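You operate a simulated robot arm through the tools that you are given. There is no shell and no other tool. Be economical: measure what you need, move in short steps, check, and stop when the job is done.

Carry out the task below with a simulated two-armed robot. There is one attempt and no reset: what you move stays moved.

## Task
Pick up the purple roll with one hand, pass it to the other hand and put it on the top of the service table. Put the clear jug on the packing bench away on the low shelf of the pipe rack. Put the clip labelled "4" from the feed shelf at the end of the machine on the steel ledge and the clip marked "9" on the cream fault slip. Fetch the white oil bottle from the feed shelf at the end of the machine and stand it on the holed plate there. Lift the grey bin flap open. Do these in any order. Set down upright: clear jug, clip, oil bottle.

The check looks at the end state, three seconds after you hand in, the way a careful person would. Anything else that was tipped, shoved, dropped, spilled or broken makes it a failure.

## Robot
Two 7-joint arms with fingered hands on one trunk, on a base that drives. Base frame: it is fixed to the floor where the robot stands at the start and does not move with it; the origin is under the middle of the robot, x ahead of it, y to its left, z up; the surface under the hand at the start is at about z = 0.86. Units: m, rad, N and s.
The left shoulder is at the start at [0.059, 0.174, 1.065], the right one opposite. With the tool pointing down near the work surface each hand reaches from about 0.32 to 0.74 m from the robot's upright axis, wherever it stands, measured 20 degrees to its own side. Places, roughly: clear jug [0.5, 0.25, 1]; clip [-3.5, -9.5, 1]; fault slip [-3.5, -9.75, 1]; grey bin flap [3.5, -9.5, 0.2]; holed plate [-2.75, -9.5, 1]; low shelf of the pipe rack [-1.1, -11, 0.3]; oil bottle [-2.75, -9.75, 1]; purple roll (4x4x14 cm) [0.5, 0, 0.9]; steel ledge [-1.8, -8, 0.9]; top of the service table [-0.6, 1.6, 0.9]. Payload 3.8 kg a hand.
The TCP of each hand is the grasp point between the finger pads, 0.026 m short of the fingertips. In the tool frame z runs along the fingers and y along their closing line. The gripper opens to 0.132 m. The gripper's body begins 0.073 m behind the TCP. The gripper is a hand of 3 fingers: y runs from the thumb to the fingers, the wrist lies at [0, 0, -0.224] in the tool frame, and closing takes about 1.5 s.
Orientation is that of the tool frame in the base frame, as a unit quaternion [w, x, y, z]. With the fingers straight down and closing along the base's y, the tool's x points along the base's -x, its y along +y and its z along -z.

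## Interface
- The arms move only by the tool play_rows. It takes "left_deltas", "right_deltas" or both (then of equal length, played together; a hand with none holds still); each is a list of rows, each a list of 3 entries, a list of its own where there are three numbers: the turn, a rotation vector about the base's x, y, z in units of 60 degrees (1.0 is 60 degrees), then the shift along the base's x, y, z in units of 250 mm (1.0 is 250 mm), then the opening in per cent of the stroke, from 0 (shut) to 100 (fully open). In form: [[[rx, ry, rz], [x, y, z], grip], ...]. A call has 1 to 20 rows; each row is the pose to reach, as a shift and turn from the pose commanded when the call began. A call with a number of a shift or a turn outside -1 to 1 is refused whole. Rows are played at 5 a second. More than 0.05 m and 0.15 rad between two rows, or a gripper value outside its range, and nothing of the call is played. A pose out of reach is approached as far as the arm can. The call stops where the force on the tool passes 40 N (or 10 N more than at its start, if that is more) or the arm is blocked; 0.2 s more then pass. Each finger travels about 0.108 m/s and halts on what it meets, pressing with about 32 N; the grip force reading is that of the motor and also rises with nothing between the fingers. The clock runs only during rows and for 0.2 s after the last one: add rows that repeat a pose to give the fingers time. It gives the time, the measured TCP pose, the force on the tool (base axes), the opening and the grip force at its end, in the units of the frame above (readings bear some noise), with the torque about the TCP (base axes, N m) and any sound that the robot's microphone picked up.
- Cameras (640 x 400 px; columns grow to the right, rows downward): "scene" is now at [0.1616, 0.0418, 0.982]; the picture's right is [0.45, -0.89, 0.00], its down [0.14, 0.07, -0.99] and it looks along [0.88, 0.44, 0.16] (base axes); focal length 239 px, centre (320, 200). "left" rides on the left gripper at [-0.062, 0.003, -0.092] in its tool frame; the picture's right is [-0.05, -1.00, 0.00], its down [0.83, -0.04, -0.56] and it looks along [0.55, -0.03, 0.83] (tool axes); focal length 230 px, centre (320, 200). "right" rides on the right gripper at [0.062, 0.003, -0.092] in its tool frame; the picture's right is [-0.05, 1.00, 0.00], its down [-0.83, -0.04, -0.56] and it looks along [-0.55, -0.03, 0.83] (tool axes); focal length 230 px, centre (320, 200). There is no depth. A picture from a camera that has moved, and an enlarged one, comes with that camera's place and axes in the base frame and with its lens. The place of the scene camera against the robot may be out by one fixed shift of up to 0.018 m in any direction.
- grab_frame(camera): a new picture of that camera. It takes no simulated time.
- slide_trunk(by): slides the trunk up (or, below 0, down) by that many m; the arms and the scene camera ride with it, the base frame stays. It gives what a move gives, with no picture.
- roll_base(legs): drives the robot by 1 to 6 legs, each [ahead, left, turn to the left] in m, m and rad, along the robot's own axes; the way and the turn of a leg run together, so that a leg with both is an arc; at most 1.5 m and 3.142 rad a leg. The arms and the cameras ride along, it lands a little off, and it stops where it bumps. It gives what a move gives.
- hand_shape(shape, hand): the hand has 3 fingers and takes this shape, open, in about a second: jaw (thumb against the fingers, like two jaws); tri (thumb and two fingers); tip (a fingertip pinch); poke (one finger out to press); point (the index stretched); flat (the hand flat); cup (the hand cupped); fist (a fist). The gripper value then closes the fingers along that shape, each until it touches; the sizes above hold for jaw. It gives what a move gives, with no picture.
- turn_head(pan, tilt): turns the head with the scene camera to pan (to the left, within 1.047 rad either way) and tilt (down, from -0.506 to 1.204), counted from straight ahead of the robot. It gives what a move gives.
- zoom(camera, box): a new picture of the part [left, top, right, bottom] of that camera's present view, enlarged. It takes no simulated time.
- finish_job(): hands the job in; it is judged then, once.

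Go step by step. Nothing tells you exact positions but the pictures and the camera data: compare them with the known pose of the tool, close in by small moves and look again before you grip or let go. The budget is 186 turns and 174 pictures, counting those below and the enlarged ones. Unless the task says otherwise, let go and move clear before handing in, and close with one line.

The tools are called after "Emit:" as a command line: name --argument value ..., lists and objects as JSON in quotes. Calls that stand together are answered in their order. play_rows: Moves the arms, as the interface text tells. Its arguments: {"type":"object","properties":{"left_deltas":{"type":"array","items":{"type":"array"}},"right_deltas":{"type":"array","items":{"type":"array"}}},"required":[]} The other tools are called the same way: slide_trunk (by) slides the trunk up or down; hand_shape (shape, hand) gives the hand a shape; roll_base (legs) drives the base; turn_head (pan, tilt) turns the head that bears the scene camera; grab_frame (camera) takes a picture; zoom (camera, box) takes an enlarged picture of a part of a camera's view; finish_job () hands the job in.

At the start:

```text
clock: 0.0
left_position: [0.3224, 0.2982, 1.1127]
left_orientation: [0.0, 0.0, 1.0, 0.0]
left_wrist_force: [0.9, 0.2, -0.9]
left_ft_torque: [0.02, 0.0, 0.0]
left_gripper_width: 0.132
left_grasp_force: 0.1
left_shape: jaw
right_position: [0.4395, -0.0093, 0.9999]
right_orientation: [0.0, -0.001, 1.0, 0.001]
right_wrist_force: [-0.2, -0.1, -0.6]
right_ft_torque: [0.0, 0.01, 0.02]
right_gripper_width: 0.1322
right_grasp_force: 0.1
right_shape: jaw
trunk travel left (down, up): [-0.375, 0.107]
robot x, y, heading: [-0.0006, 0.0017, 0.004]
head pan, tilt: [0.466, -0.159]
```

scene: 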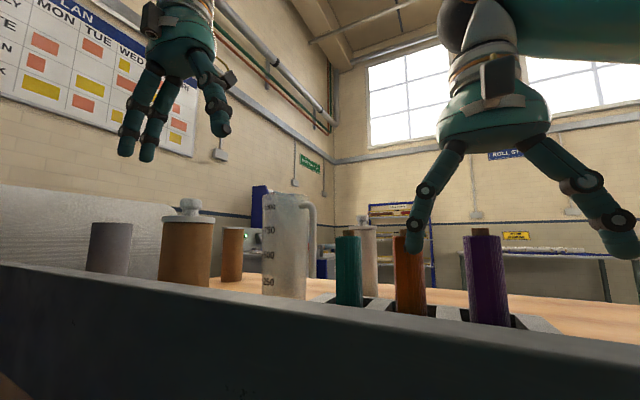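
right: 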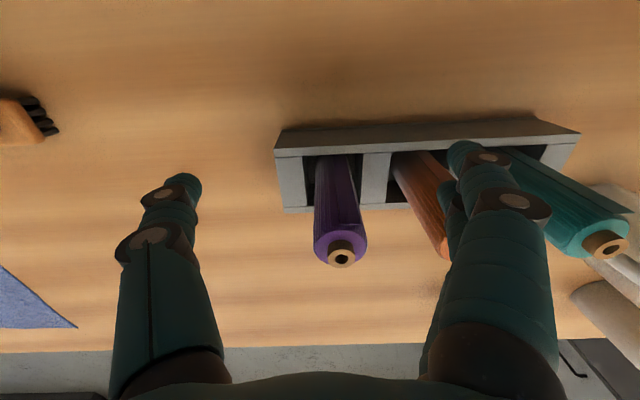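
left: 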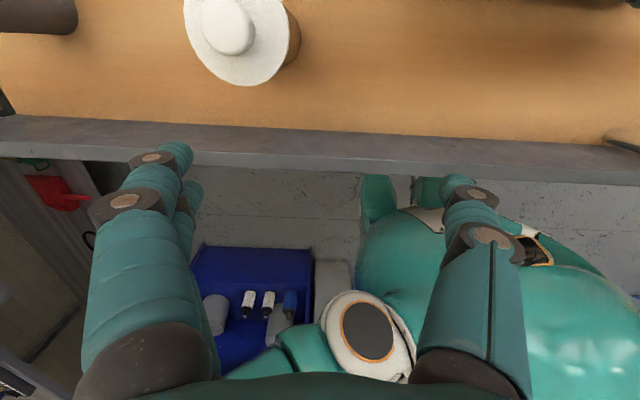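

I see the bench with three rolls in a rack, the jug and other jars close together. First I look with the head turned down for a better view.

Emit:
slide_trunk --by 0.1

Emit:
turn_head --pan 0.2 --tilt 0.35

Emit:
grab_frame --camera "scene"

Emit:
grab_frame --camera "right"

```text
clock: 1.3
left_position: [0.3247, 0.2988, 1.2129]
left_orientation: [-0.001, -0.001, 1.0, 0.0]
left_wrist_force: [0.6, -0.3, 0.0]
left_ft_torque: [-0.02, 0.07, -0.01]
left_gripper_width: 0.1319
left_grasp_force: 0.1
left_shape: jaw
right_position: [0.4392, -0.0097, 1.0979]
right_orientation: [-0.001, 0.0, 1.0, 0.001]
right_wrist_force: [0.7, -0.4, 0.2]
right_ft_torque: [-0.01, 0.0, -0.01]
right_gripper_width: 0.132
right_grasp_force: 0.1
right_shape: jaw
trunk travel left (down, up): [-0.475, 0.007]
robot x, y, heading: [-0.0023, 0.0018, 0.004]
head pan, tilt: [0.466, -0.159]
```

```text
clock: 2.3
left_position: [0.3228, 0.2975, 1.2132]
left_orientation: [0.0, 0.0, 1.0, 0.001]
left_wrist_force: [0.3, 0.1, 0.2]
left_ft_torque: [-0.03, 0.01, -0.01]
left_gripper_width: 0.1319
left_grasp_force: 0.2
left_shape: jaw
right_position: [0.4393, -0.0088, 1.1008]
right_orientation: [0.0, 0.001, 1.0, 0.001]
right_wrist_force: [-0.2, -0.3, -0.2]
right_ft_torque: [0.0, 0.0, -0.02]
right_gripper_width: 0.1319
right_grasp_force: 0.0
right_shape: jaw
trunk travel left (down, up): [-0.475, 0.007]
robot x, y, heading: [-0.0007, 0.0025, -0.0]
head pan, tilt: [0.201, 0.351]
```

```text
170 pictures are left
camera scene: at [0.1903, 0.0222, 1.0671], right [0.2, -0.98, 0.0], down [-0.34, -0.07, -0.94], along [0.92, 0.19, -0.34], focal length 239 px, centre (320, 200)
```

scene: 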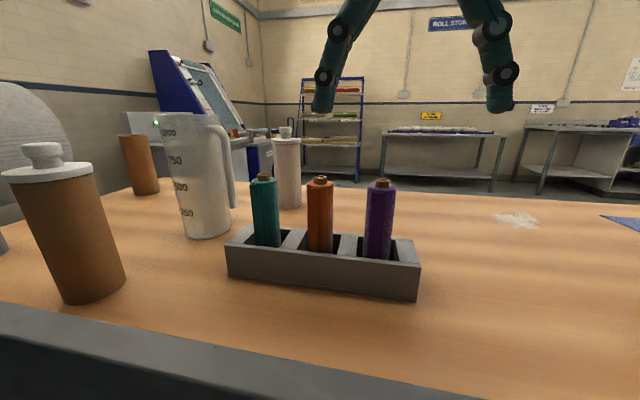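

```text
169 pictures are left
camera right: at [0.3775, -0.0073, 1.1913], right [0.05, 1.0, 0.0], down [0.83, -0.04, 0.56], along [0.55, -0.03, -0.83], focal length 230 px, centre (320, 200)
```

right: 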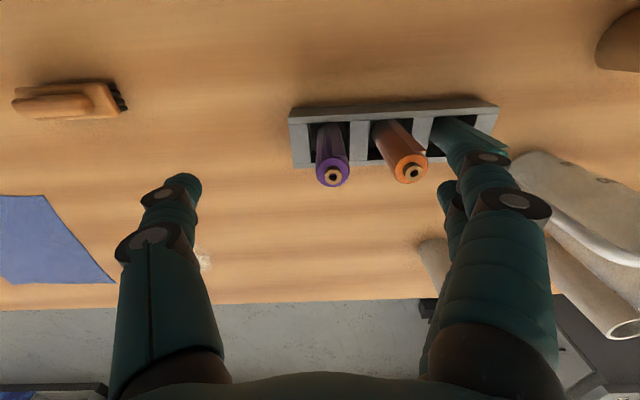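

The purple roll stands at about (0.475, 0.0), top 1.00, in a rack 0.9 high. I'll turn the right hand so it closes along x (clear of the orange roll), and turn the left hand so it points towards -y for the pass.

Emit:
play_rows --left_deltas '[[[-0.08, -0.08, -0.08], [0, 0, 0], 100], [[-0.16, -0.16, -0.16], [0, 0, 0], 100], [[-0.24, -0.24, -0.24], [0, 0, 0], 100], [[-0.32, -0.32, -0.32], [0, 0.05, 0], 100], [[-0.4, -0.4, -0.4], [0, 0.1, 0], 100], [[-0.48, -0.48, -0.48], [0, 0.15, 0], 100], [[-0.56, -0.56, -0.56], [0, 0.2, 0], 100], [[-0.64, -0.64, -0.64], [0, 0.2, 0], 100], [[-0.72, -0.72, -0.72], [0, 0.2, 0], 100], [[-0.8, -0.8, -0.8], [0, 0.2, 0], 100], [[-0.88, -0.88, -0.88], [0, 0.2, 0], 100], [[-0.96, -0.96, -0.96], [0, 0.2, 0], 100]]' --right_deltas '[[[0, 0, 0.0833], [0, 0, 0], 100], [[0, 0, 0.1667], [0, 0, 0], 100], [[0, 0, 0.25], [0, 0, 0], 100], [[0, 0, 0.3333], [0, 0, 0], 100], [[0, 0, 0.4167], [0, 0, 0], 100], [[0, 0, 0.5], [0, 0, 0], 100], [[0, 0, 0.5833], [0, 0, 0], 100], [[0, 0, 0.6667], [0, 0, 0], 100], [[0, 0, 0.75], [0, 0, 0], 100], [[0, 0, 0.8333], [0, 0, 0], 100], [[0, 0, 0.9167], [0, 0, 0], 100], [[0, 0, 1.0], [0, 0, 0], 100]]'

Emit:
play_rows --left_deltas '[[[-0.065, -0.065, -0.065], [0, 0, 0], 100], [[-0.13, -0.13, -0.13], [0, 0, 0], 100], [[-0.195, -0.195, -0.195], [0, 0, 0], 100], [[-0.195, -0.195, -0.195], [0, 0, 0], 100]]' --right_deltas '[[[0, 0, 0.125], [0, 0, 0], 100], [[0, 0, 0.25], [0, 0, 0], 100], [[0, 0, 0.375], [0, 0, 0], 100], [[0, 0, 0.5], [0, 0, 0], 100]]'

Emit:
grab_frame --camera "scene"

Emit:
grab_frame --camera "right"

```text
clock: 4.9
left_position: [0.3238, 0.3489, 1.2131]
left_orientation: [0.443, 0.441, 0.644, -0.441]
left_wrist_force: [0.1, -0.3, 0.1]
left_ft_torque: [-0.01, -0.01, 0.01]
left_gripper_width: 0.1319
left_grasp_force: 0.1
left_shape: jaw
right_position: [0.4392, -0.0096, 1.0991]
right_orientation: [0.0, -0.501, 0.866, -0.001]
right_wrist_force: [-0.2, 0.1, -0.8]
right_ft_torque: [0.03, 0.0, 0.0]
right_gripper_width: 0.1319
right_grasp_force: 0.1
right_shape: jaw
trunk travel left (down, up): [-0.475, 0.007]
robot x, y, heading: [-0.0002, -0.0003, -0.001]
head pan, tilt: [0.201, 0.351]
```

```text
clock: 5.9
left_position: [0.3216, 0.3469, 1.2139]
left_orientation: [0.499, 0.501, 0.498, -0.501]
left_wrist_force: [0.2, -0.2, 0.7]
left_ft_torque: [0.0, -0.01, 0.0]
left_gripper_width: 0.1319
left_grasp_force: 0.1
left_shape: jaw
right_position: [0.4386, -0.01, 1.1001]
right_orientation: [0.0, 0.707, -0.707, 0.0]
right_wrist_force: [0.2, 1.4, -0.5]
right_ft_torque: [0.0, 0.0, 0.01]
right_gripper_width: 0.1318
right_grasp_force: 0.1
right_shape: jaw
trunk travel left (down, up): [-0.475, 0.007]
robot x, y, heading: [-0.0024, 0.002, -0.0]
head pan, tilt: [0.201, 0.351]
```

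```text
168 pictures are left
camera scene: at [0.1902, 0.0222, 1.0671], right [0.2, -0.98, 0.0], down [-0.34, -0.07, -0.94], along [0.92, 0.19, -0.34], focal length 239 px, centre (320, 200)
```

scene: 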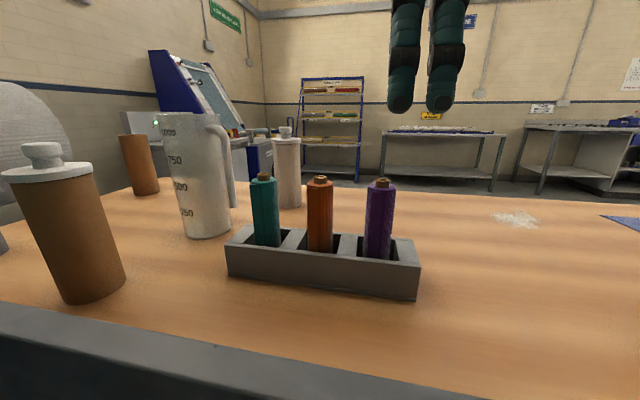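

```text
167 pictures are left
camera right: at [0.4359, -0.0716, 1.1915], right [-1.0, 0.05, 0.0], down [0.04, 0.83, 0.56], along [0.03, 0.55, -0.83], focal length 230 px, centre (320, 200)
```

right: 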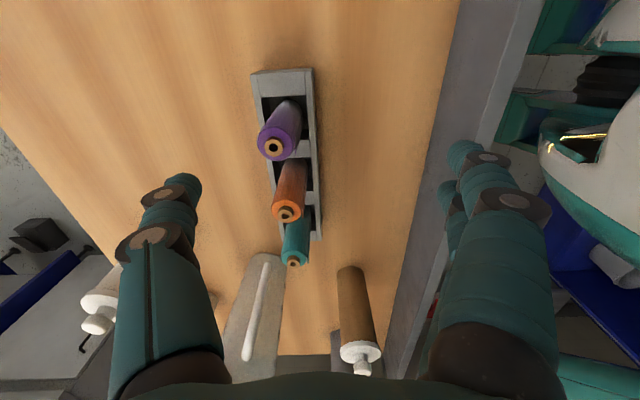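

Both hands turned fine. I'll centre the right hand on the roll (0.478, -0.002) and go down partway, then check.

Emit:
play_rows --right_deltas '[[[0, 0, 0], [0.08, 0.015, 0], 100], [[0, 0, 0], [0.156, 0.03, 0], 100], [[0, 0, 0], [0.156, 0.03, -0.15], 100], [[0, 0, 0], [0.156, 0.03, -0.25], 100], [[0, 0, 0], [0.156, 0.03, -0.25], 100]]'

Emit:
grab_frame --camera "right"

Emit:
grab_frame --camera "scene"

```text
clock: 7.1
left_position: [0.3227, 0.3474, 1.2146]
left_orientation: [0.5, 0.5, 0.499, -0.5]
left_wrist_force: [0.7, -0.2, -0.6]
left_ft_torque: [0.02, 0.04, 0.02]
left_gripper_width: 0.1321
left_grasp_force: 0.1
left_shape: jaw
right_position: [0.4773, -0.0022, 1.0373]
right_orientation: [0.001, 0.707, -0.707, 0.001]
right_wrist_force: [0.2, 0.9, 0.0]
right_ft_torque: [-0.02, -0.01, -0.01]
right_gripper_width: 0.1321
right_grasp_force: 0.1
right_shape: jaw
trunk travel left (down, up): [-0.475, 0.007]
robot x, y, heading: [-0.0012, -0.0014, -0.005]
head pan, tilt: [0.201, 0.351]
```

```text
166 pictures are left
camera right: at [0.474, -0.0644, 1.1287], right [-1.0, 0.05, 0.0], down [0.04, 0.83, 0.56], along [0.03, 0.55, -0.83], focal length 230 px, centre (320, 200)
```

right: 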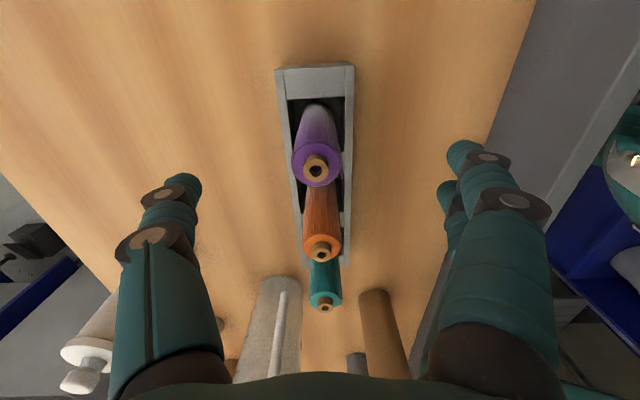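

```text
165 pictures are left
camera scene: at [0.1903, 0.0222, 1.0671], right [0.2, -0.98, 0.0], down [-0.34, -0.07, -0.94], along [0.92, 0.19, -0.34], focal length 239 px, centre (320, 200)
```

scene: 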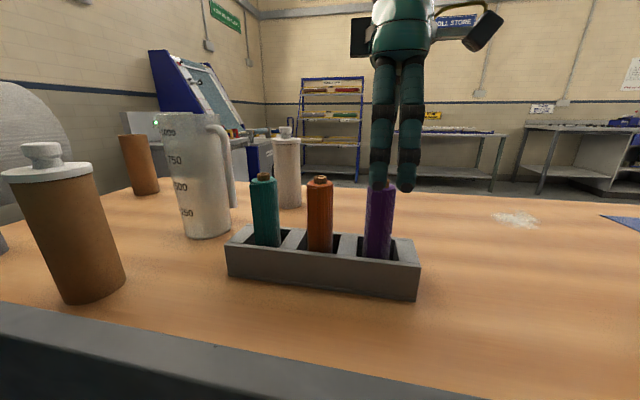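

Aligned. Going down to z 0.955 and closing.

Emit:
play_rows --right_deltas '[[[0, 0, 0], [0, -0.005, -0.16], 100], [[0, 0, 0], [0.004, -0.005, -0.33], 100], [[0, 0, 0], [0.004, -0.005, -0.33], 0], [[0, 0, 0], [0.004, -0.005, -0.33], 0], [[0, 0, 0], [0.004, -0.005, -0.33], 0], [[0, 0, 0], [0.004, -0.005, -0.33], 0], [[0, 0, 0], [0.004, -0.005, -0.33], 0], [[0, 0, 0], [0.004, -0.005, -0.33], 0], [[0, 0, 0], [0.004, -0.005, -0.33], 0], [[0, 0, 0], [0.004, -0.005, -0.33], 0]]'

Emit:
grab_frame --camera "scene"

```text
clock: 9.3
left_position: [0.3221, 0.3483, 1.213]
left_orientation: [0.5, 0.5, 0.501, -0.5]
left_wrist_force: [-0.1, 0.2, 0.1]
left_ft_torque: [0.01, 0.05, 0.03]
left_gripper_width: 0.1322
left_grasp_force: 0.0
left_shape: jaw
right_position: [0.4779, -0.0016, 0.9534]
right_orientation: [0.0, 0.707, -0.707, -0.001]
right_wrist_force: [-0.2, 0.1, -0.5]
right_ft_torque: [0.03, 0.0, -0.02]
right_gripper_width: 0.0233
right_grasp_force: 31.8
right_shape: jaw
trunk travel left (down, up): [-0.475, 0.007]
robot x, y, heading: [-0.0004, -0.0002, 0.001]
head pan, tilt: [0.201, 0.351]
```

```text
164 pictures are left
camera scene: at [0.1904, 0.0222, 1.067], right [0.2, -0.98, 0.0], down [-0.34, -0.07, -0.94], along [0.92, 0.19, -0.34], focal length 239 px, centre (320, 200)
```

scene: 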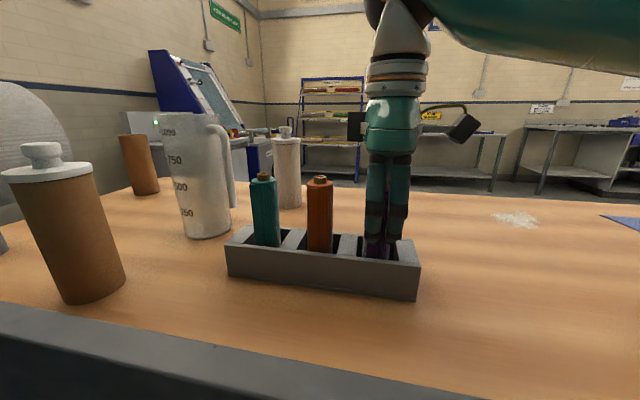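

Gripped (width 0.023, fingers wrapping the round roll). Lift straight up.

Emit:
play_rows --right_deltas '[[[0, 0, 0], [0, 0, 0.1], 0], [[0, 0, 0], [0, 0, 0.2], 0], [[0, 0, 0], [0, 0, 0.3], 0], [[0, 0, 0], [0, 0, 0.45], 0], [[0, 0, 0], [0, 0, 0.6], 0], [[0, 0, 0], [0, 0, 0.75], 0], [[0, 0, 0], [-0.1, 0, 0.9], 0], [[0, 0, 0], [-0.2, 0, 0.96], 0], [[0, 0, 0], [-0.2, 0, 0.96], 0]]'

Emit:
turn_head --pan 0.2 --tilt 0.0

Emit:
grab_frame --camera "scene"

Emit:
grab_frame --camera "left"

```text
clock: 11.3
left_position: [0.336, 0.3502, 1.206]
left_orientation: [-0.497, -0.495, -0.504, 0.505]
left_wrist_force: [-0.8, 0.1, 0.2]
left_ft_torque: [-0.03, -0.03, -0.01]
left_gripper_width: 0.132
left_grasp_force: 0.1
left_shape: jaw
right_position: [0.4429, -0.0003, 1.1831]
right_orientation: [0.012, 0.708, -0.707, -0.009]
right_wrist_force: [-0.4, -0.9, -0.7]
right_ft_torque: [0.01, -0.01, 0.03]
right_gripper_width: 0.0228
right_grasp_force: 31.9
right_shape: jaw
trunk travel left (down, up): [-0.475, 0.007]
robot x, y, heading: [0.0007, 0.0007, 0.003]
head pan, tilt: [0.201, 0.351]
```

```text
clock: 12.1
left_position: [0.3372, 0.35, 1.207]
left_orientation: [-0.498, -0.496, -0.503, 0.503]
left_wrist_force: [0.1, 0.4, 0.4]
left_ft_torque: [0.0, 0.0, -0.03]
left_gripper_width: 0.1316
left_grasp_force: 0.1
left_shape: jaw
right_position: [0.4449, -0.0021, 1.1825]
right_orientation: [0.012, 0.708, -0.706, -0.009]
right_wrist_force: [-0.1, -0.7, -0.3]
right_ft_torque: [0.03, 0.0, -0.03]
right_gripper_width: 0.0232
right_grasp_force: 31.6
right_shape: jaw
trunk travel left (down, up): [-0.475, 0.007]
robot x, y, heading: [-0.0021, -0.0023, -0.001]
head pan, tilt: [0.201, 0.0]
```

```text
163 pictures are left
camera scene: at [0.2007, 0.0237, 1.0962], right [0.2, -0.98, 0.0], down [-0.01, 0.0, -1.0], along [0.98, 0.2, -0.01], focal length 239 px, centre (320, 200)
```

scene: 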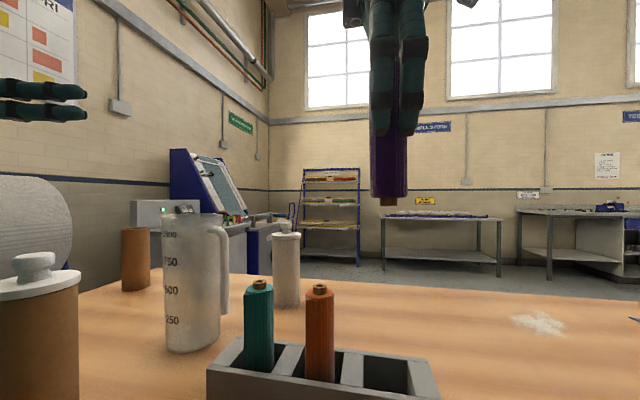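

```text
162 pictures are left
camera left: at [0.3407, 0.442, 1.2679], right [-1.0, 0.0, 0.07], down [-0.06, 0.55, -0.83], along [-0.04, -0.83, -0.55], focal length 230 px, centre (320, 200)
```

left: 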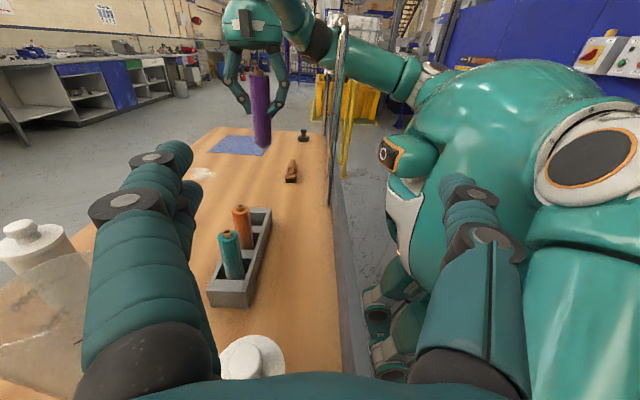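

The roll is held firmly with its bottom at 1.09. I'll raise the right hand more, so the left hand can pass well above the jug, and bring the left hand close for a check.

Emit:
play_rows --right_deltas '[[[0, 0, 0], [-0.05, -0.1, 0.1], 0], [[0, 0, 0], [-0.1, -0.2, 0.2], 0], [[0, 0, 0], [-0.16, -0.32, 0.3], 0], [[0, 0, 0], [-0.16, -0.32, 0.4], 0], [[0, 0, 0], [-0.16, -0.32, 0.4], 0], [[0, 0, 0], [-0.16, -0.32, 0.4], 0], [[0, 0, 0], [-0.16, -0.32, 0.4], 0]]' --left_deltas '[[[0, 0, 0], [0.05, -0.1, 0], 100], [[0, 0, 0], [0.1, -0.2, 0.02], 100], [[0, 0, 0], [0.15, -0.35, 0.03], 100], [[0, 0, 0], [0.2, -0.5, 0.03], 100], [[0, 0, 0], [0.25, -0.65, 0.03], 100], [[0, 0, 0], [0.272, -0.8, 0.03], 100], [[0, 0, 0], [0.272, -0.8, 0.03], 100]]'

Emit:
grab_frame --camera "left"

Emit:
turn_head --pan 0.0 --tilt -0.3

Emit:
grab_frame --camera "scene"

```text
clock: 12.8
left_position: [0.3602, 0.2997, 1.2172]
left_orientation: [0.506, 0.49, 0.512, -0.492]
left_wrist_force: [-0.9, -1.4, -0.1]
left_ft_torque: [-0.01, -0.02, -0.01]
left_gripper_width: 0.1318
left_grasp_force: 0.1
left_shape: jaw
right_position: [0.4223, -0.0553, 1.1691]
right_orientation: [0.088, 0.707, -0.699, -0.064]
right_wrist_force: [0.2, -1.3, -1.3]
right_ft_torque: [0.11, 0.0, 0.01]
right_gripper_width: 0.0232
right_grasp_force: 31.9
right_shape: jaw
trunk travel left (down, up): [-0.475, 0.007]
robot x, y, heading: [0.0021, 0.0071, 0.031]
head pan, tilt: [0.201, 0.0]
stopped in row 3 (right hand): the arm was blocked; the commanded pose is now the measured one
```

```text
161 pictures are left
camera left: at [0.3595, 0.3912, 1.2786], right [-1.0, -0.04, 0.06], down [-0.07, 0.56, -0.83], along [0.0, -0.83, -0.56], focal length 230 px, centre (320, 200)
```

left: 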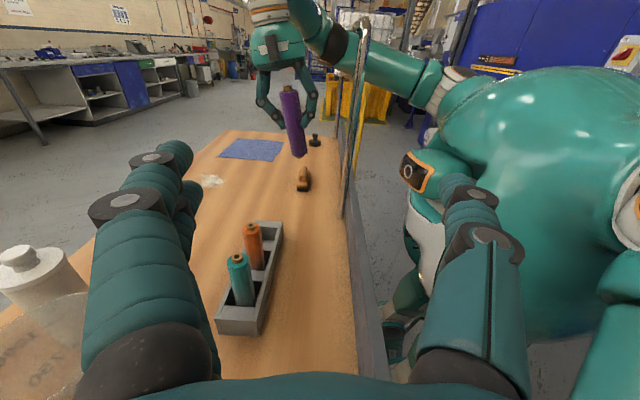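

```text
clock: 13.6
left_position: [0.3626, 0.3001, 1.2128]
left_orientation: [0.503, 0.488, 0.513, -0.496]
left_wrist_force: [0.6, 0.6, -0.2]
left_ft_torque: [0.02, -0.01, -0.01]
left_gripper_width: 0.1317
left_grasp_force: 0.1
left_shape: jaw
right_position: [0.423, -0.0557, 1.1693]
right_orientation: [0.085, 0.704, -0.702, -0.065]
right_wrist_force: [0.5, -0.1, 0.5]
right_ft_torque: [-0.01, -0.03, 0.0]
right_gripper_width: 0.0232
right_grasp_force: 32.1
right_shape: jaw
trunk travel left (down, up): [-0.475, 0.007]
robot x, y, heading: [0.0015, 0.003, 0.019]
head pan, tilt: [0.0, -0.3]
```

```text
160 pictures are left
camera scene: at [0.1944, 0.0145, 1.122], right [0.02, -1.0, 0.0], down [0.28, 0.0, -0.96], along [0.96, 0.02, 0.28], focal length 239 px, centre (320, 200)
```

scene: 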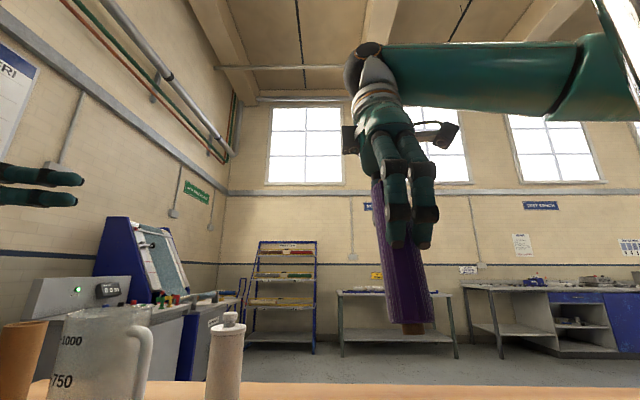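

The right arm hit a joint limit up high. I'll back away from the bench instead, so the pass can be done lower in free space.

Emit:
roll_base --legs '[[-0.45, 0, -0.019]]'

Emit:
play_rows --right_deltas '[[[0.01, -0.1, 0], [0, 0, -0.08], 0], [[0.027, -0.2, 0], [0, 0, -0.16], 0], [[0.027, -0.2, 0], [0, 0, -0.2], 0], [[0.027, -0.2, 0], [0, 0, -0.2], 0]]'

Emit:
turn_head --pan 0.0 --tilt 0.1

Emit:
grab_frame --camera "scene"

Emit:
grab_frame --camera "left"

```text
clock: 15.3
left_position: [0.1979, 0.2939, 1.2089]
left_orientation: [0.499, 0.484, 0.519, -0.497]
left_wrist_force: [0.1, -0.5, 0.3]
left_ft_torque: [-0.03, -0.02, -0.04]
left_gripper_width: 0.132
left_grasp_force: 0.0
left_shape: jaw
right_position: [0.2922, -0.0935, 1.1046]
right_orientation: [-0.148, -0.621, 0.757, 0.137]
right_wrist_force: [-0.4, -0.4, -0.8]
right_ft_torque: [0.04, -0.01, -0.01]
right_gripper_width: 0.0229
right_grasp_force: 32.4
right_shape: jaw
trunk travel left (down, up): [-0.475, 0.007]
robot x, y, heading: [-0.1743, 0.001, 0.029]
head pan, tilt: [0.0, -0.3]
stopped in leg 1: the robot was blocked; the commanded pose is now the measured one
```

```text
clock: 16.0
left_position: [0.1791, 0.2914, 1.2142]
left_orientation: [0.501, 0.49, 0.514, -0.495]
left_wrist_force: [1.1, 0.1, -0.4]
left_ft_torque: [-0.01, -0.03, -0.05]
left_gripper_width: 0.1319
left_grasp_force: 0.0
left_shape: jaw
right_position: [0.3124, -0.1135, 1.0833]
right_orientation: [-0.042, -0.567, 0.816, 0.104]
right_wrist_force: [9.9, 19.0, 6.6]
right_ft_torque: [-1.99, 0.91, -0.15]
right_gripper_width: 0.0227
right_grasp_force: 32.4
right_shape: jaw
trunk travel left (down, up): [-0.475, 0.007]
robot x, y, heading: [-0.1826, -0.0016, 0.022]
head pan, tilt: [0.0, -0.3]
stopped in row 3 (right hand): the arm was blocked; the commanded pose is now the measured one
```

```text
clock: 16.9
left_position: [0.1801, 0.2893, 1.2137]
left_orientation: [0.5, 0.49, 0.514, -0.496]
left_wrist_force: [0.3, -0.7, 0.2]
left_ft_torque: [0.01, -0.01, 0.02]
left_gripper_width: 0.1317
left_grasp_force: 0.0
left_shape: jaw
right_position: [0.3122, -0.1135, 1.0826]
right_orientation: [-0.042, -0.568, 0.815, 0.106]
right_wrist_force: [13.2, 24.1, 5.9]
right_ft_torque: [-2.41, 1.25, -0.09]
right_gripper_width: 0.0226
right_grasp_force: 31.8
right_shape: jaw
trunk travel left (down, up): [-0.475, 0.007]
robot x, y, heading: [-0.1824, -0.0039, 0.022]
head pan, tilt: [0.0, 0.099]
```

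```text
159 pictures are left
camera scene: at [0.0243, 0.0055, 1.0871], right [0.02, -1.0, 0.0], down [-0.12, 0.0, -0.99], along [0.99, 0.02, -0.12], focal length 239 px, centre (320, 200)
```

scene: 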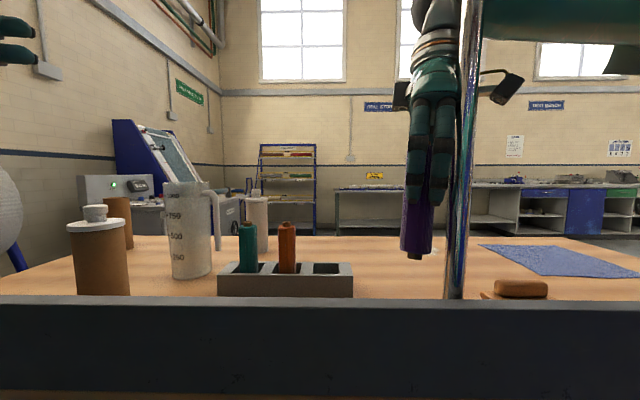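

```text
158 pictures are left
camera left: at [0.1815, 0.381, 1.2745], right [-1.0, -0.03, 0.07], down [-0.08, 0.56, -0.83], along [-0.02, -0.83, -0.56], focal length 230 px, centre (320, 200)
```

left: 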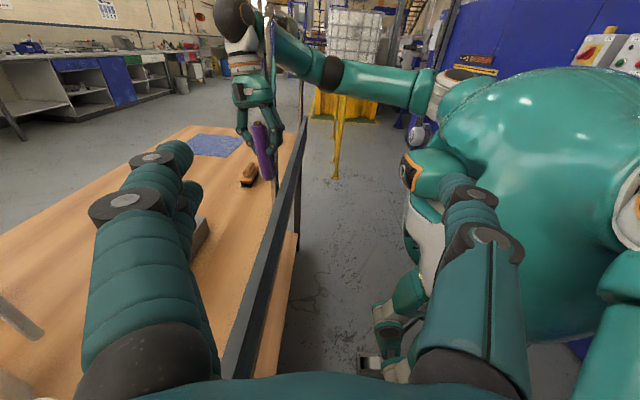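

A chrome post at the bench edge (~(0.32, -0.17)) stands inside the bend of the right arm; backing pulled the arm on it. I'll drive forward again to release it, then swing the right hand around the far side of the post.

Emit:
roll_base --legs '[[0.17, 0, -0.02]]'

Emit:
grab_frame --camera "left"

Emit:
turn_head --pan -0.6 --tilt 0.0

Emit:
grab_frame --camera "scene"

```text
clock: 18.3
left_position: [0.3362, 0.2882, 1.2178]
left_orientation: [0.5, 0.498, 0.505, -0.497]
left_wrist_force: [1.0, -0.2, -0.4]
left_ft_torque: [-0.01, -0.02, 0.0]
left_gripper_width: 0.1318
left_grasp_force: 0.0
left_shape: jaw
right_position: [0.4596, -0.1153, 1.0902]
right_orientation: [-0.036, -0.571, 0.814, 0.098]
right_wrist_force: [1.0, 0.3, -0.6]
right_ft_torque: [0.01, -0.01, -0.03]
right_gripper_width: 0.0226
right_grasp_force: 32.2
right_shape: jaw
trunk travel left (down, up): [-0.475, 0.007]
robot x, y, heading: [-0.0132, -0.0011, 0.009]
head pan, tilt: [0.0, 0.099]
```

```text
157 pictures are left
camera left: at [0.3388, 0.3792, 1.2799], right [-1.0, -0.01, 0.06], down [-0.05, 0.56, -0.83], along [-0.02, -0.83, -0.56], focal length 230 px, centre (320, 200)
```

left: 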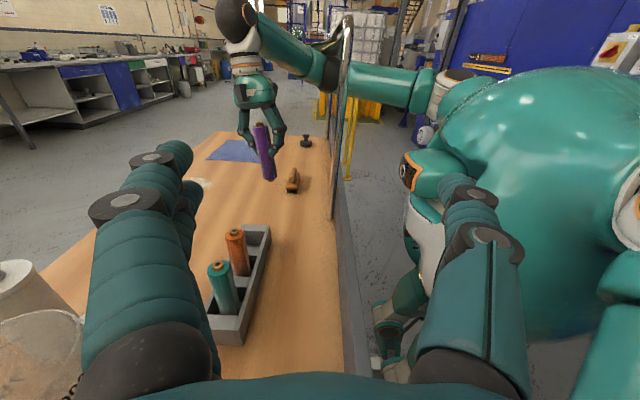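

```text
clock: 19.3
left_position: [0.3371, 0.2878, 1.219]
left_orientation: [0.501, 0.497, 0.505, -0.496]
left_wrist_force: [0.8, 0.0, 0.2]
left_ft_torque: [-0.02, 0.01, 0.01]
left_gripper_width: 0.1319
left_grasp_force: 0.1
left_shape: jaw
right_position: [0.4594, -0.1152, 1.09]
right_orientation: [-0.036, -0.57, 0.815, 0.096]
right_wrist_force: [0.0, -0.5, -0.7]
right_ft_torque: [0.0, -0.02, 0.0]
right_gripper_width: 0.0227
right_grasp_force: 32.2
right_shape: jaw
trunk travel left (down, up): [-0.475, 0.007]
robot x, y, heading: [-0.0129, 0.0033, 0.01]
head pan, tilt: [-0.6, 0.0]
```

```text
156 pictures are left
camera scene: at [0.1607, -0.0451, 1.0995], right [-0.56, -0.83, 0.0], down [0.0, 0.0, -1.0], along [0.83, -0.56, 0.0], focal length 239 px, centre (320, 200)
```

scene: 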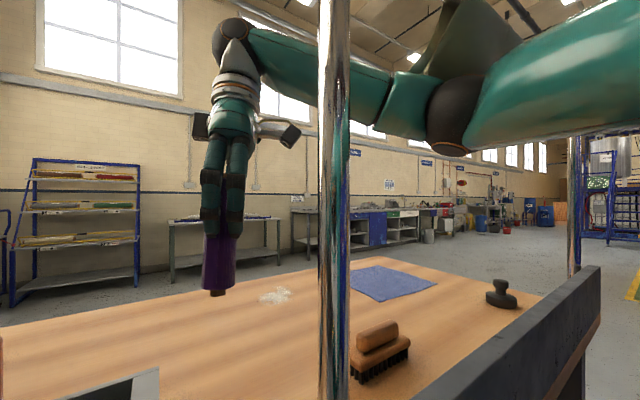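

The right arm reaches through a chrome hoop (posts at y≈-0.17 and -0.93). I'll move the right hand to the right into the middle of the hoop, then pitch it forward so it can be pulled straight back.

Emit:
play_rows --right_deltas '[[[0, 0, 0], [0.03, -0.15, 0.02], 0], [[0, 0, 0], [0.06, -0.32, 0.04], 0], [[0, 0, 0], [0.09, -0.5, 0.06], 0], [[0, 0, 0], [0.12, -0.68, 0.08], 0], [[0, 0, 0], [0.16, -0.85, 0.08], 0], [[0, 0, 0], [0.16, -1.0, 0.08], 0], [[0, 0, 0], [0.16, -1.0, 0.08], 0]]'

Emit:
play_rows --right_deltas '[[[-0.026, -0.128, 0.016], [0.03, 0, 0], 0], [[-0.051, -0.255, 0.031], [0.06, 0, 0], 0], [[-0.077, -0.383, 0.047], [0.1, 0, 0], 0], [[-0.103, -0.511, 0.062], [0.13, 0, 0], 0], [[-0.129, -0.639, 0.078], [0.16, 0, 0], 0], [[-0.154, -0.766, 0.094], [0.2, 0, 0], 0], [[-0.18, -0.894, 0.109], [0.24, 0, 0], 0], [[-0.18, -0.894, 0.109], [0.24, 0, 0], 0]]'

Emit:
grab_frame --camera "scene"

```text
clock: 20.9
left_position: [0.3385, 0.2881, 1.2185]
left_orientation: [0.5, 0.498, 0.506, -0.497]
left_wrist_force: [-0.1, 0.1, 0.4]
left_ft_torque: [-0.01, 0.03, 0.02]
left_gripper_width: 0.1318
left_grasp_force: 0.1
left_shape: jaw
right_position: [0.5007, -0.3679, 1.1087]
right_orientation: [-0.036, -0.571, 0.815, 0.096]
right_wrist_force: [0.3, -0.1, -0.3]
right_ft_torque: [-0.01, 0.0, 0.03]
right_gripper_width: 0.0224
right_grasp_force: 32.7
right_shape: jaw
trunk travel left (down, up): [-0.475, 0.007]
robot x, y, heading: [-0.0139, 0.001, 0.004]
head pan, tilt: [-0.6, 0.0]
```

```text
clock: 22.7
left_position: [0.3378, 0.2873, 1.2182]
left_orientation: [0.5, 0.498, 0.505, -0.497]
left_wrist_force: [-0.4, 0.1, 0.7]
left_ft_torque: [0.01, -0.01, 0.04]
left_gripper_width: 0.1319
left_grasp_force: 0.0
left_shape: jaw
right_position: [0.5592, -0.3641, 1.1102]
right_orientation: [0.279, -0.591, 0.715, -0.247]
right_wrist_force: [-0.3, -0.8, -0.5]
right_ft_torque: [0.02, 0.02, -0.02]
right_gripper_width: 0.0226
right_grasp_force: 32.4
right_shape: jaw
trunk travel left (down, up): [-0.475, 0.007]
robot x, y, heading: [-0.0146, 0.0004, 0.001]
head pan, tilt: [-0.6, 0.0]
```

```text
155 pictures are left
camera scene: at [0.1608, -0.045, 1.0995], right [-0.56, -0.83, 0.0], down [0.0, 0.0, -1.0], along [0.83, -0.56, 0.0], focal length 239 px, centre (320, 200)
```

scene: 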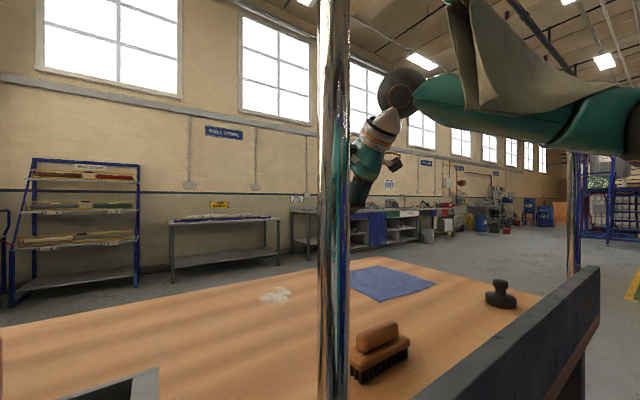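

Continuing to pitch the hand forward to horizontal.

Emit:
play_rows --right_deltas '[[[-0.026, -0.128, 0.016], [0.03, 0, 0], 0], [[-0.051, -0.255, 0.031], [0.06, 0, 0], 0], [[-0.077, -0.383, 0.047], [0.1, 0, 0], 0], [[-0.103, -0.511, 0.062], [0.13, 0, 0], 0], [[-0.129, -0.639, 0.078], [0.16, 0, 0], 0], [[-0.154, -0.766, 0.094], [0.2, 0, 0], 0], [[-0.154, -0.766, 0.094], [0.2, 0, 0], 0]]'

Emit:
grab_frame --camera "scene"

Emit:
grab_frame --camera "left"

```text
clock: 24.3
left_position: [0.3374, 0.2866, 1.2199]
left_orientation: [0.501, 0.498, 0.505, -0.496]
left_wrist_force: [-0.4, -0.3, 0.4]
left_ft_torque: [-0.02, 0.01, -0.05]
left_gripper_width: 0.1321
left_grasp_force: 0.1
left_shape: jaw
right_position: [0.6103, -0.3653, 1.1095]
right_orientation: [-0.5, 0.501, -0.5, 0.5]
right_wrist_force: [0.0, 0.0, -0.3]
right_ft_torque: [0.02, -0.04, -0.03]
right_gripper_width: 0.0226
right_grasp_force: 32.1
right_shape: jaw
trunk travel left (down, up): [-0.475, 0.007]
robot x, y, heading: [-0.0091, 0.0018, 0.01]
head pan, tilt: [-0.6, 0.0]
```

```text
154 pictures are left
camera scene: at [0.1605, -0.0451, 1.0996], right [-0.56, -0.83, 0.0], down [0.0, 0.0, -1.0], along [0.83, -0.56, 0.0], focal length 239 px, centre (320, 200)
```

scene: 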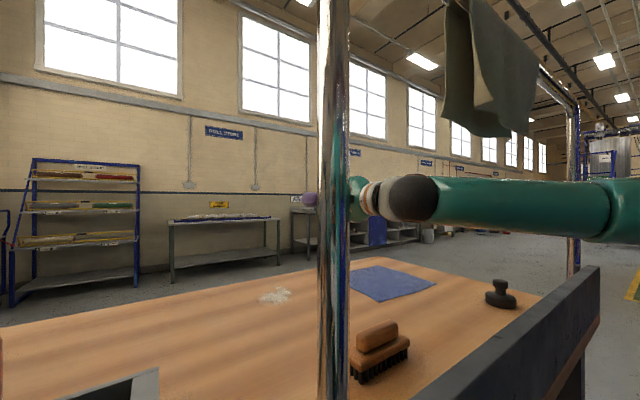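

```text
153 pictures are left
camera left: at [0.3385, 0.3792, 1.2799], right [-1.0, -0.01, 0.06], down [-0.05, 0.56, -0.83], along [-0.02, -0.83, -0.56], focal length 230 px, centre (320, 200)
```

left: 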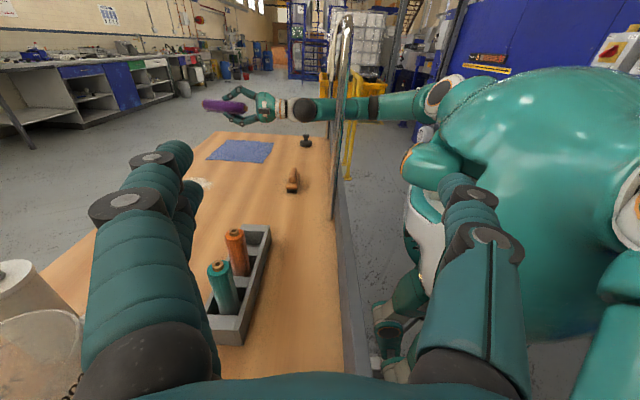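

The arm is now clean, horizontal through the hoop, below a hanging rag. I drive straight back.

Emit:
roll_base --legs '[[-0.3, 0, 0], [-0.25, 0, 0]]'

Emit:
grab_frame --camera "scene"

Emit:
grab_frame --camera "left"

```text
clock: 27.8
left_position: [-0.2086, 0.2855, 1.2183]
left_orientation: [0.5, 0.498, 0.506, -0.496]
left_wrist_force: [0.3, -0.8, -0.1]
left_ft_torque: [-0.01, -0.01, 0.02]
left_gripper_width: 0.1319
left_grasp_force: 0.0
left_shape: jaw
right_position: [0.0605, -0.3679, 1.1095]
right_orientation: [0.498, -0.5, 0.502, -0.501]
right_wrist_force: [0.0, 0.4, -1.0]
right_ft_torque: [-0.05, 0.01, 0.01]
right_gripper_width: 0.0224
right_grasp_force: 32.3
right_shape: jaw
trunk travel left (down, up): [-0.475, 0.007]
robot x, y, heading: [-0.5601, 0.0026, 0.004]
head pan, tilt: [-0.6, 0.0]
```

```text
152 pictures are left
camera scene: at [-0.3873, -0.047, 1.0995], right [-0.56, -0.83, 0.0], down [0.0, 0.0, -1.0], along [0.83, -0.56, 0.0], focal length 239 px, centre (320, 200)
```

scene: 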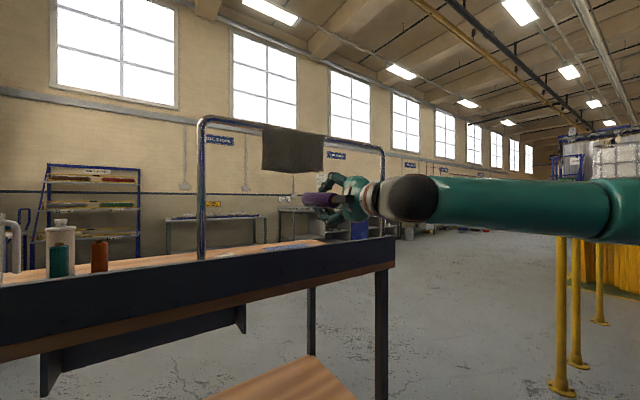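

```text
151 pictures are left
camera left: at [-0.2076, 0.3765, 1.2798], right [-1.0, -0.01, 0.06], down [-0.05, 0.56, -0.83], along [-0.02, -0.83, -0.56], focal length 230 px, centre (320, 200)
```

left: 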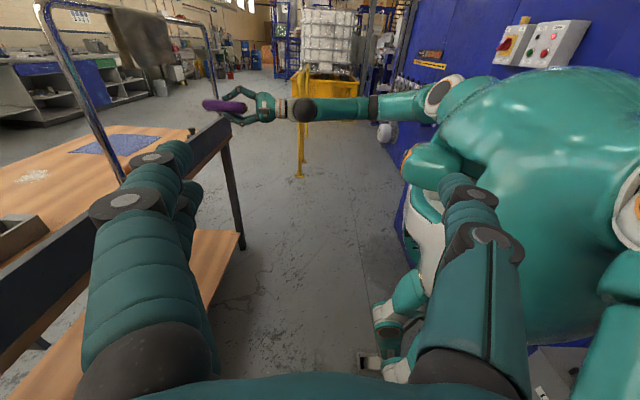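

Free of the hoop; a blue machine is close behind, so I stay here. Now I bring the right hand back pointing down in front of the robot, and lower the left hand to wait beside it.

Emit:
play_rows --right_deltas '[[[0, 0.125, 0], [-0.05, 0.07, 0], 0], [[0, 0.25, 0], [-0.1, 0.14, 0.02], 0], [[0, 0.375, 0], [-0.15, 0.21, 0.02], 0], [[0, 0.5, 0], [-0.2, 0.28, 0.04], 0], [[0, 0.625, 0], [-0.25, 0.35, 0.04], 0], [[0, 0.75, 0], [-0.3, 0.42, 0.06], 0], [[0, 0.875, 0], [-0.35, 0.5, 0.08], 0], [[0, 1.0, 0], [-0.4, 0.6, 0.08], 0], [[0, 1.0, 0], [-0.4, 0.6, 0.08], 0]]' --left_deltas '[[[0, 0, 0], [0.05, 0, -0.1], 100], [[0, 0, 0], [0.1, 0, -0.2], 100], [[0, 0, 0], [0.15, 0, -0.3], 100], [[0, 0, 0], [0.2, 0, -0.4], 100], [[0, 0, 0], [0.25, 0, -0.5], 100], [[0, 0, 0], [0.3, 0, -0.6], 100], [[0, 0, 0], [0.4, 0, -0.64], 100], [[0, 0, 0], [0.43, 0, -0.64], 100], [[0, 0, 0], [0.43, 0, -0.64], 100]]'

Emit:
play_rows --right_deltas '[[[0, 0.125, 0], [-0.06, 0.14, 0], 0], [[0, 0.25, 0], [-0.12, 0.28, 0], 0], [[0, 0.375, 0], [-0.18, 0.42, 0], 0], [[0, 0.5, 0], [-0.24, 0.55, 0], 0], [[0, 0.5, 0], [-0.24, 0.55, 0], 0], [[0, 0.5, 0], [-0.24, 0.55, 0], 0]]'

Emit:
turn_head --pan 0.0 --tilt 0.1

Emit:
grab_frame --camera "scene"

Emit:
grab_frame --camera "left"

```text
clock: 29.8
left_position: [-0.1011, 0.2847, 1.0587]
left_orientation: [0.5, 0.498, 0.504, -0.497]
left_wrist_force: [-0.4, 0.1, 0.9]
left_ft_torque: [-0.01, 0.0, 0.0]
left_gripper_width: 0.1318
left_grasp_force: 0.1
left_shape: jaw
right_position: [-0.0403, -0.2184, 1.1279]
right_orientation: [-0.18, 0.684, -0.683, 0.183]
right_wrist_force: [0.2, -0.2, 0.0]
right_ft_torque: [-0.02, 0.0, -0.03]
right_gripper_width: 0.0219
right_grasp_force: 31.7
right_shape: jaw
trunk travel left (down, up): [-0.475, 0.007]
robot x, y, heading: [-0.5592, 0.001, 0.001]
head pan, tilt: [-0.6, 0.0]
```

```text
clock: 31.2
left_position: [-0.1019, 0.2851, 1.058]
left_orientation: [0.5, 0.499, 0.504, -0.498]
left_wrist_force: [-0.4, 0.2, -0.1]
left_ft_torque: [-0.01, 0.02, 0.02]
left_gripper_width: 0.1315
left_grasp_force: 0.1
left_shape: jaw
right_position: [-0.099, -0.0818, 1.1272]
right_orientation: [0.003, 0.708, -0.706, 0.0]
right_wrist_force: [-0.6, 0.0, 0.3]
right_ft_torque: [0.02, 0.01, -0.01]
right_gripper_width: 0.0222
right_grasp_force: 31.9
right_shape: jaw
trunk travel left (down, up): [-0.475, 0.007]
robot x, y, heading: [-0.5614, 0.0024, 0.002]
head pan, tilt: [-0.6, 0.0]
```

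```text
clock: 32.2
left_position: [-0.1008, 0.2849, 1.0585]
left_orientation: [0.5, 0.498, 0.504, -0.497]
left_wrist_force: [-0.2, 0.4, 0.0]
left_ft_torque: [-0.01, 0.01, -0.01]
left_gripper_width: 0.1318
left_grasp_force: 0.1
left_shape: jaw
right_position: [-0.1002, -0.0816, 1.1263]
right_orientation: [0.002, 0.708, -0.706, 0.0]
right_wrist_force: [-0.4, -0.1, -0.9]
right_ft_torque: [0.03, 0.04, -0.05]
right_gripper_width: 0.0217
right_grasp_force: 32.0
right_shape: jaw
trunk travel left (down, up): [-0.475, 0.007]
robot x, y, heading: [-0.5582, -0.003, 0.003]
head pan, tilt: [0.0, 0.099]
```

```text
150 pictures are left
camera scene: at [-0.3693, 0.0038, 1.0904], right [0.0, -1.0, 0.0], down [-0.1, 0.0, -1.0], along [1.0, 0.0, -0.1], focal length 239 px, centre (320, 200)
```

scene: 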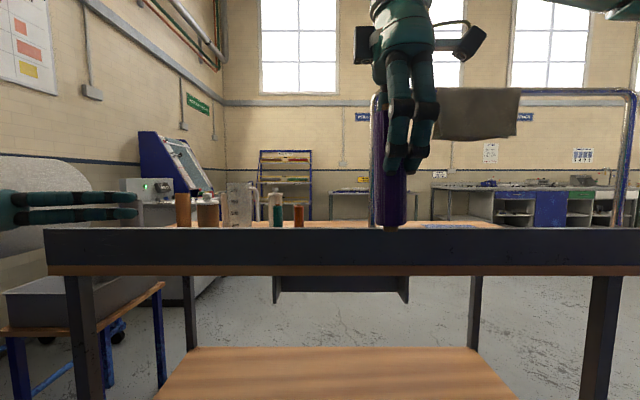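

```text
149 pictures are left
camera left: at [-0.0995, 0.3763, 1.1194], right [-1.0, -0.01, 0.06], down [-0.05, 0.56, -0.83], along [-0.02, -0.83, -0.56], focal length 230 px, centre (320, 200)
```

left: 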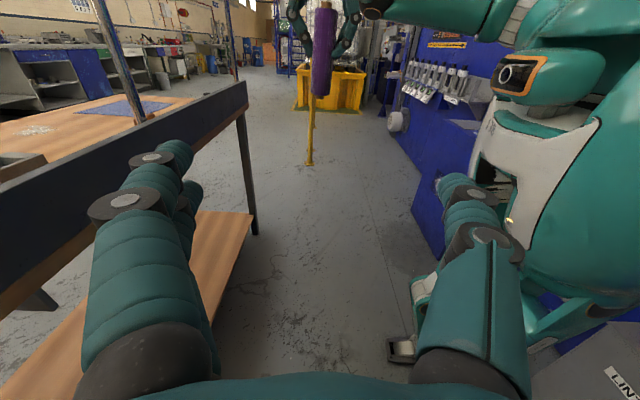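

The roll lines up with the left hand. Moving the left hand in around the roll's lower end and closing.

Emit:
play_rows --left_deltas '[[[0, 0, 0], [0, -0.19, 0.01], 100], [[0, 0, 0], [0, -0.38, 0.01], 100], [[0, 0, 0], [0, -0.57, 0.01], 100], [[0, 0, 0], [0, -0.76, 0.01], 100], [[0, 0, 0], [0, -0.96, 0.01], 100], [[0, 0, 0], [0, -0.96, 0.01], 100]]'

Emit:
grab_frame --camera "scene"

Emit:
grab_frame --camera "left"

```text
clock: 33.6
left_position: [-0.1031, 0.0447, 1.0595]
left_orientation: [0.499, 0.499, 0.505, -0.497]
left_wrist_force: [0.5, 0.6, 0.2]
left_ft_torque: [0.01, 0.0, -0.01]
left_gripper_width: 0.1319
left_grasp_force: 0.1
left_shape: jaw
right_position: [-0.0997, -0.0812, 1.1271]
right_orientation: [0.003, 0.707, -0.707, 0.0]
right_wrist_force: [1.5, 0.4, -0.9]
right_ft_torque: [-0.01, -0.06, -0.03]
right_gripper_width: 0.0223
right_grasp_force: 32.0
right_shape: jaw
trunk travel left (down, up): [-0.475, 0.007]
robot x, y, heading: [-0.5632, 0.0024, 0.005]
head pan, tilt: [0.0, 0.099]
```

```text
148 pictures are left
camera scene: at [-0.3694, 0.0043, 1.0904], right [0.0, -1.0, 0.0], down [-0.1, 0.0, -1.0], along [1.0, 0.0, -0.1], focal length 239 px, centre (320, 200)
```

scene: 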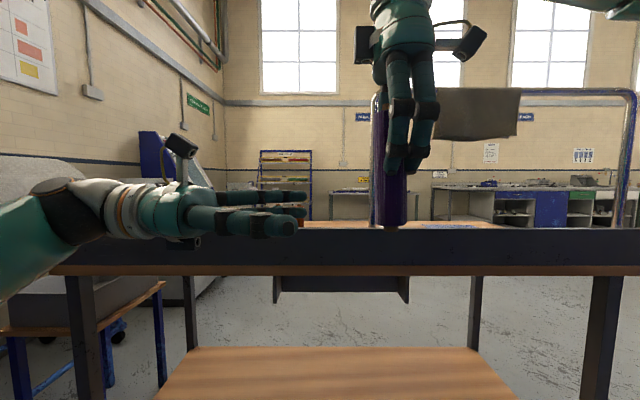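

```text
147 pictures are left
camera left: at [-0.1009, 0.136, 1.1207], right [-1.0, -0.01, 0.06], down [-0.05, 0.56, -0.83], along [-0.02, -0.83, -0.56], focal length 230 px, centre (320, 200)
```

left: 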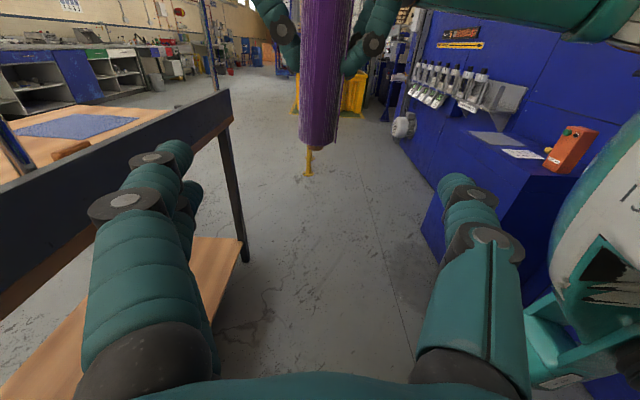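

Emit:
play_rows --left_deltas '[[[0, 0, 0], [0.01, -0.17, 0.02], 100], [[0, 0, 0], [0.01, -0.34, 0.02], 100], [[0, 0, 0], [0.01, -0.508, 0.02], 100], [[0, 0, 0], [0.01, -0.508, 0.02], 100], [[0, 0, 0], [0.01, -0.508, 0.02], 0], [[0, 0, 0], [0.01, -0.508, 0.02], 0], [[0, 0, 0], [0.01, -0.508, 0.02], 0], [[0, 0, 0], [0.01, -0.508, 0.02], 0], [[0, 0, 0], [0.01, -0.508, 0.02], 0], [[0, 0, 0], [0.01, -0.508, 0.02], 0], [[0, 0, 0], [0.01, -0.508, 0.02], 0], [[0, 0, 0], [0.01, -0.508, 0.02], 0]]'

Emit:
grab_frame --camera "scene"

Emit:
grab_frame --camera "left"

```text
clock: 36.2
left_position: [-0.1014, -0.082, 1.0675]
left_orientation: [0.5, 0.498, 0.504, -0.497]
left_wrist_force: [-2.6, -7.4, -1.6]
left_ft_torque: [0.05, -0.06, 0.03]
left_gripper_width: 0.0034
left_grasp_force: 32.0
left_shape: jaw
right_position: [-0.0986, -0.0814, 1.127]
right_orientation: [0.001, 0.708, -0.707, 0.0]
right_wrist_force: [2.1, 7.4, 2.0]
right_ft_torque: [0.37, -0.07, -0.03]
right_gripper_width: 0.0222
right_grasp_force: 31.8
right_shape: jaw
trunk travel left (down, up): [-0.475, 0.007]
robot x, y, heading: [-0.5598, 0.0032, 0.004]
head pan, tilt: [0.0, 0.099]
```

```text
146 pictures are left
camera scene: at [-0.3693, 0.0039, 1.0904], right [0.0, -1.0, 0.0], down [-0.1, 0.0, -1.0], along [1.0, 0.0, -0.1], focal length 239 px, centre (320, 200)
```

scene: 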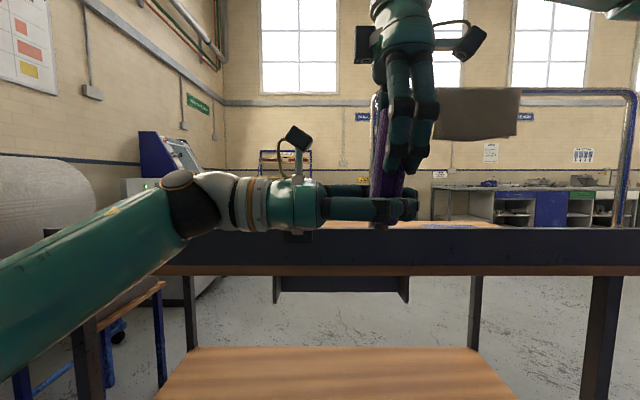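

```text
145 pictures are left
camera left: at [-0.0995, 0.0096, 1.1284], right [-1.0, -0.01, 0.06], down [-0.05, 0.56, -0.83], along [-0.02, -0.83, -0.56], focal length 230 px, centre (320, 200)
```

left: 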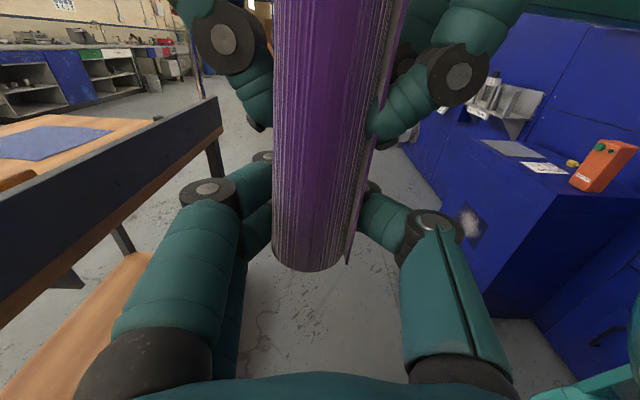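

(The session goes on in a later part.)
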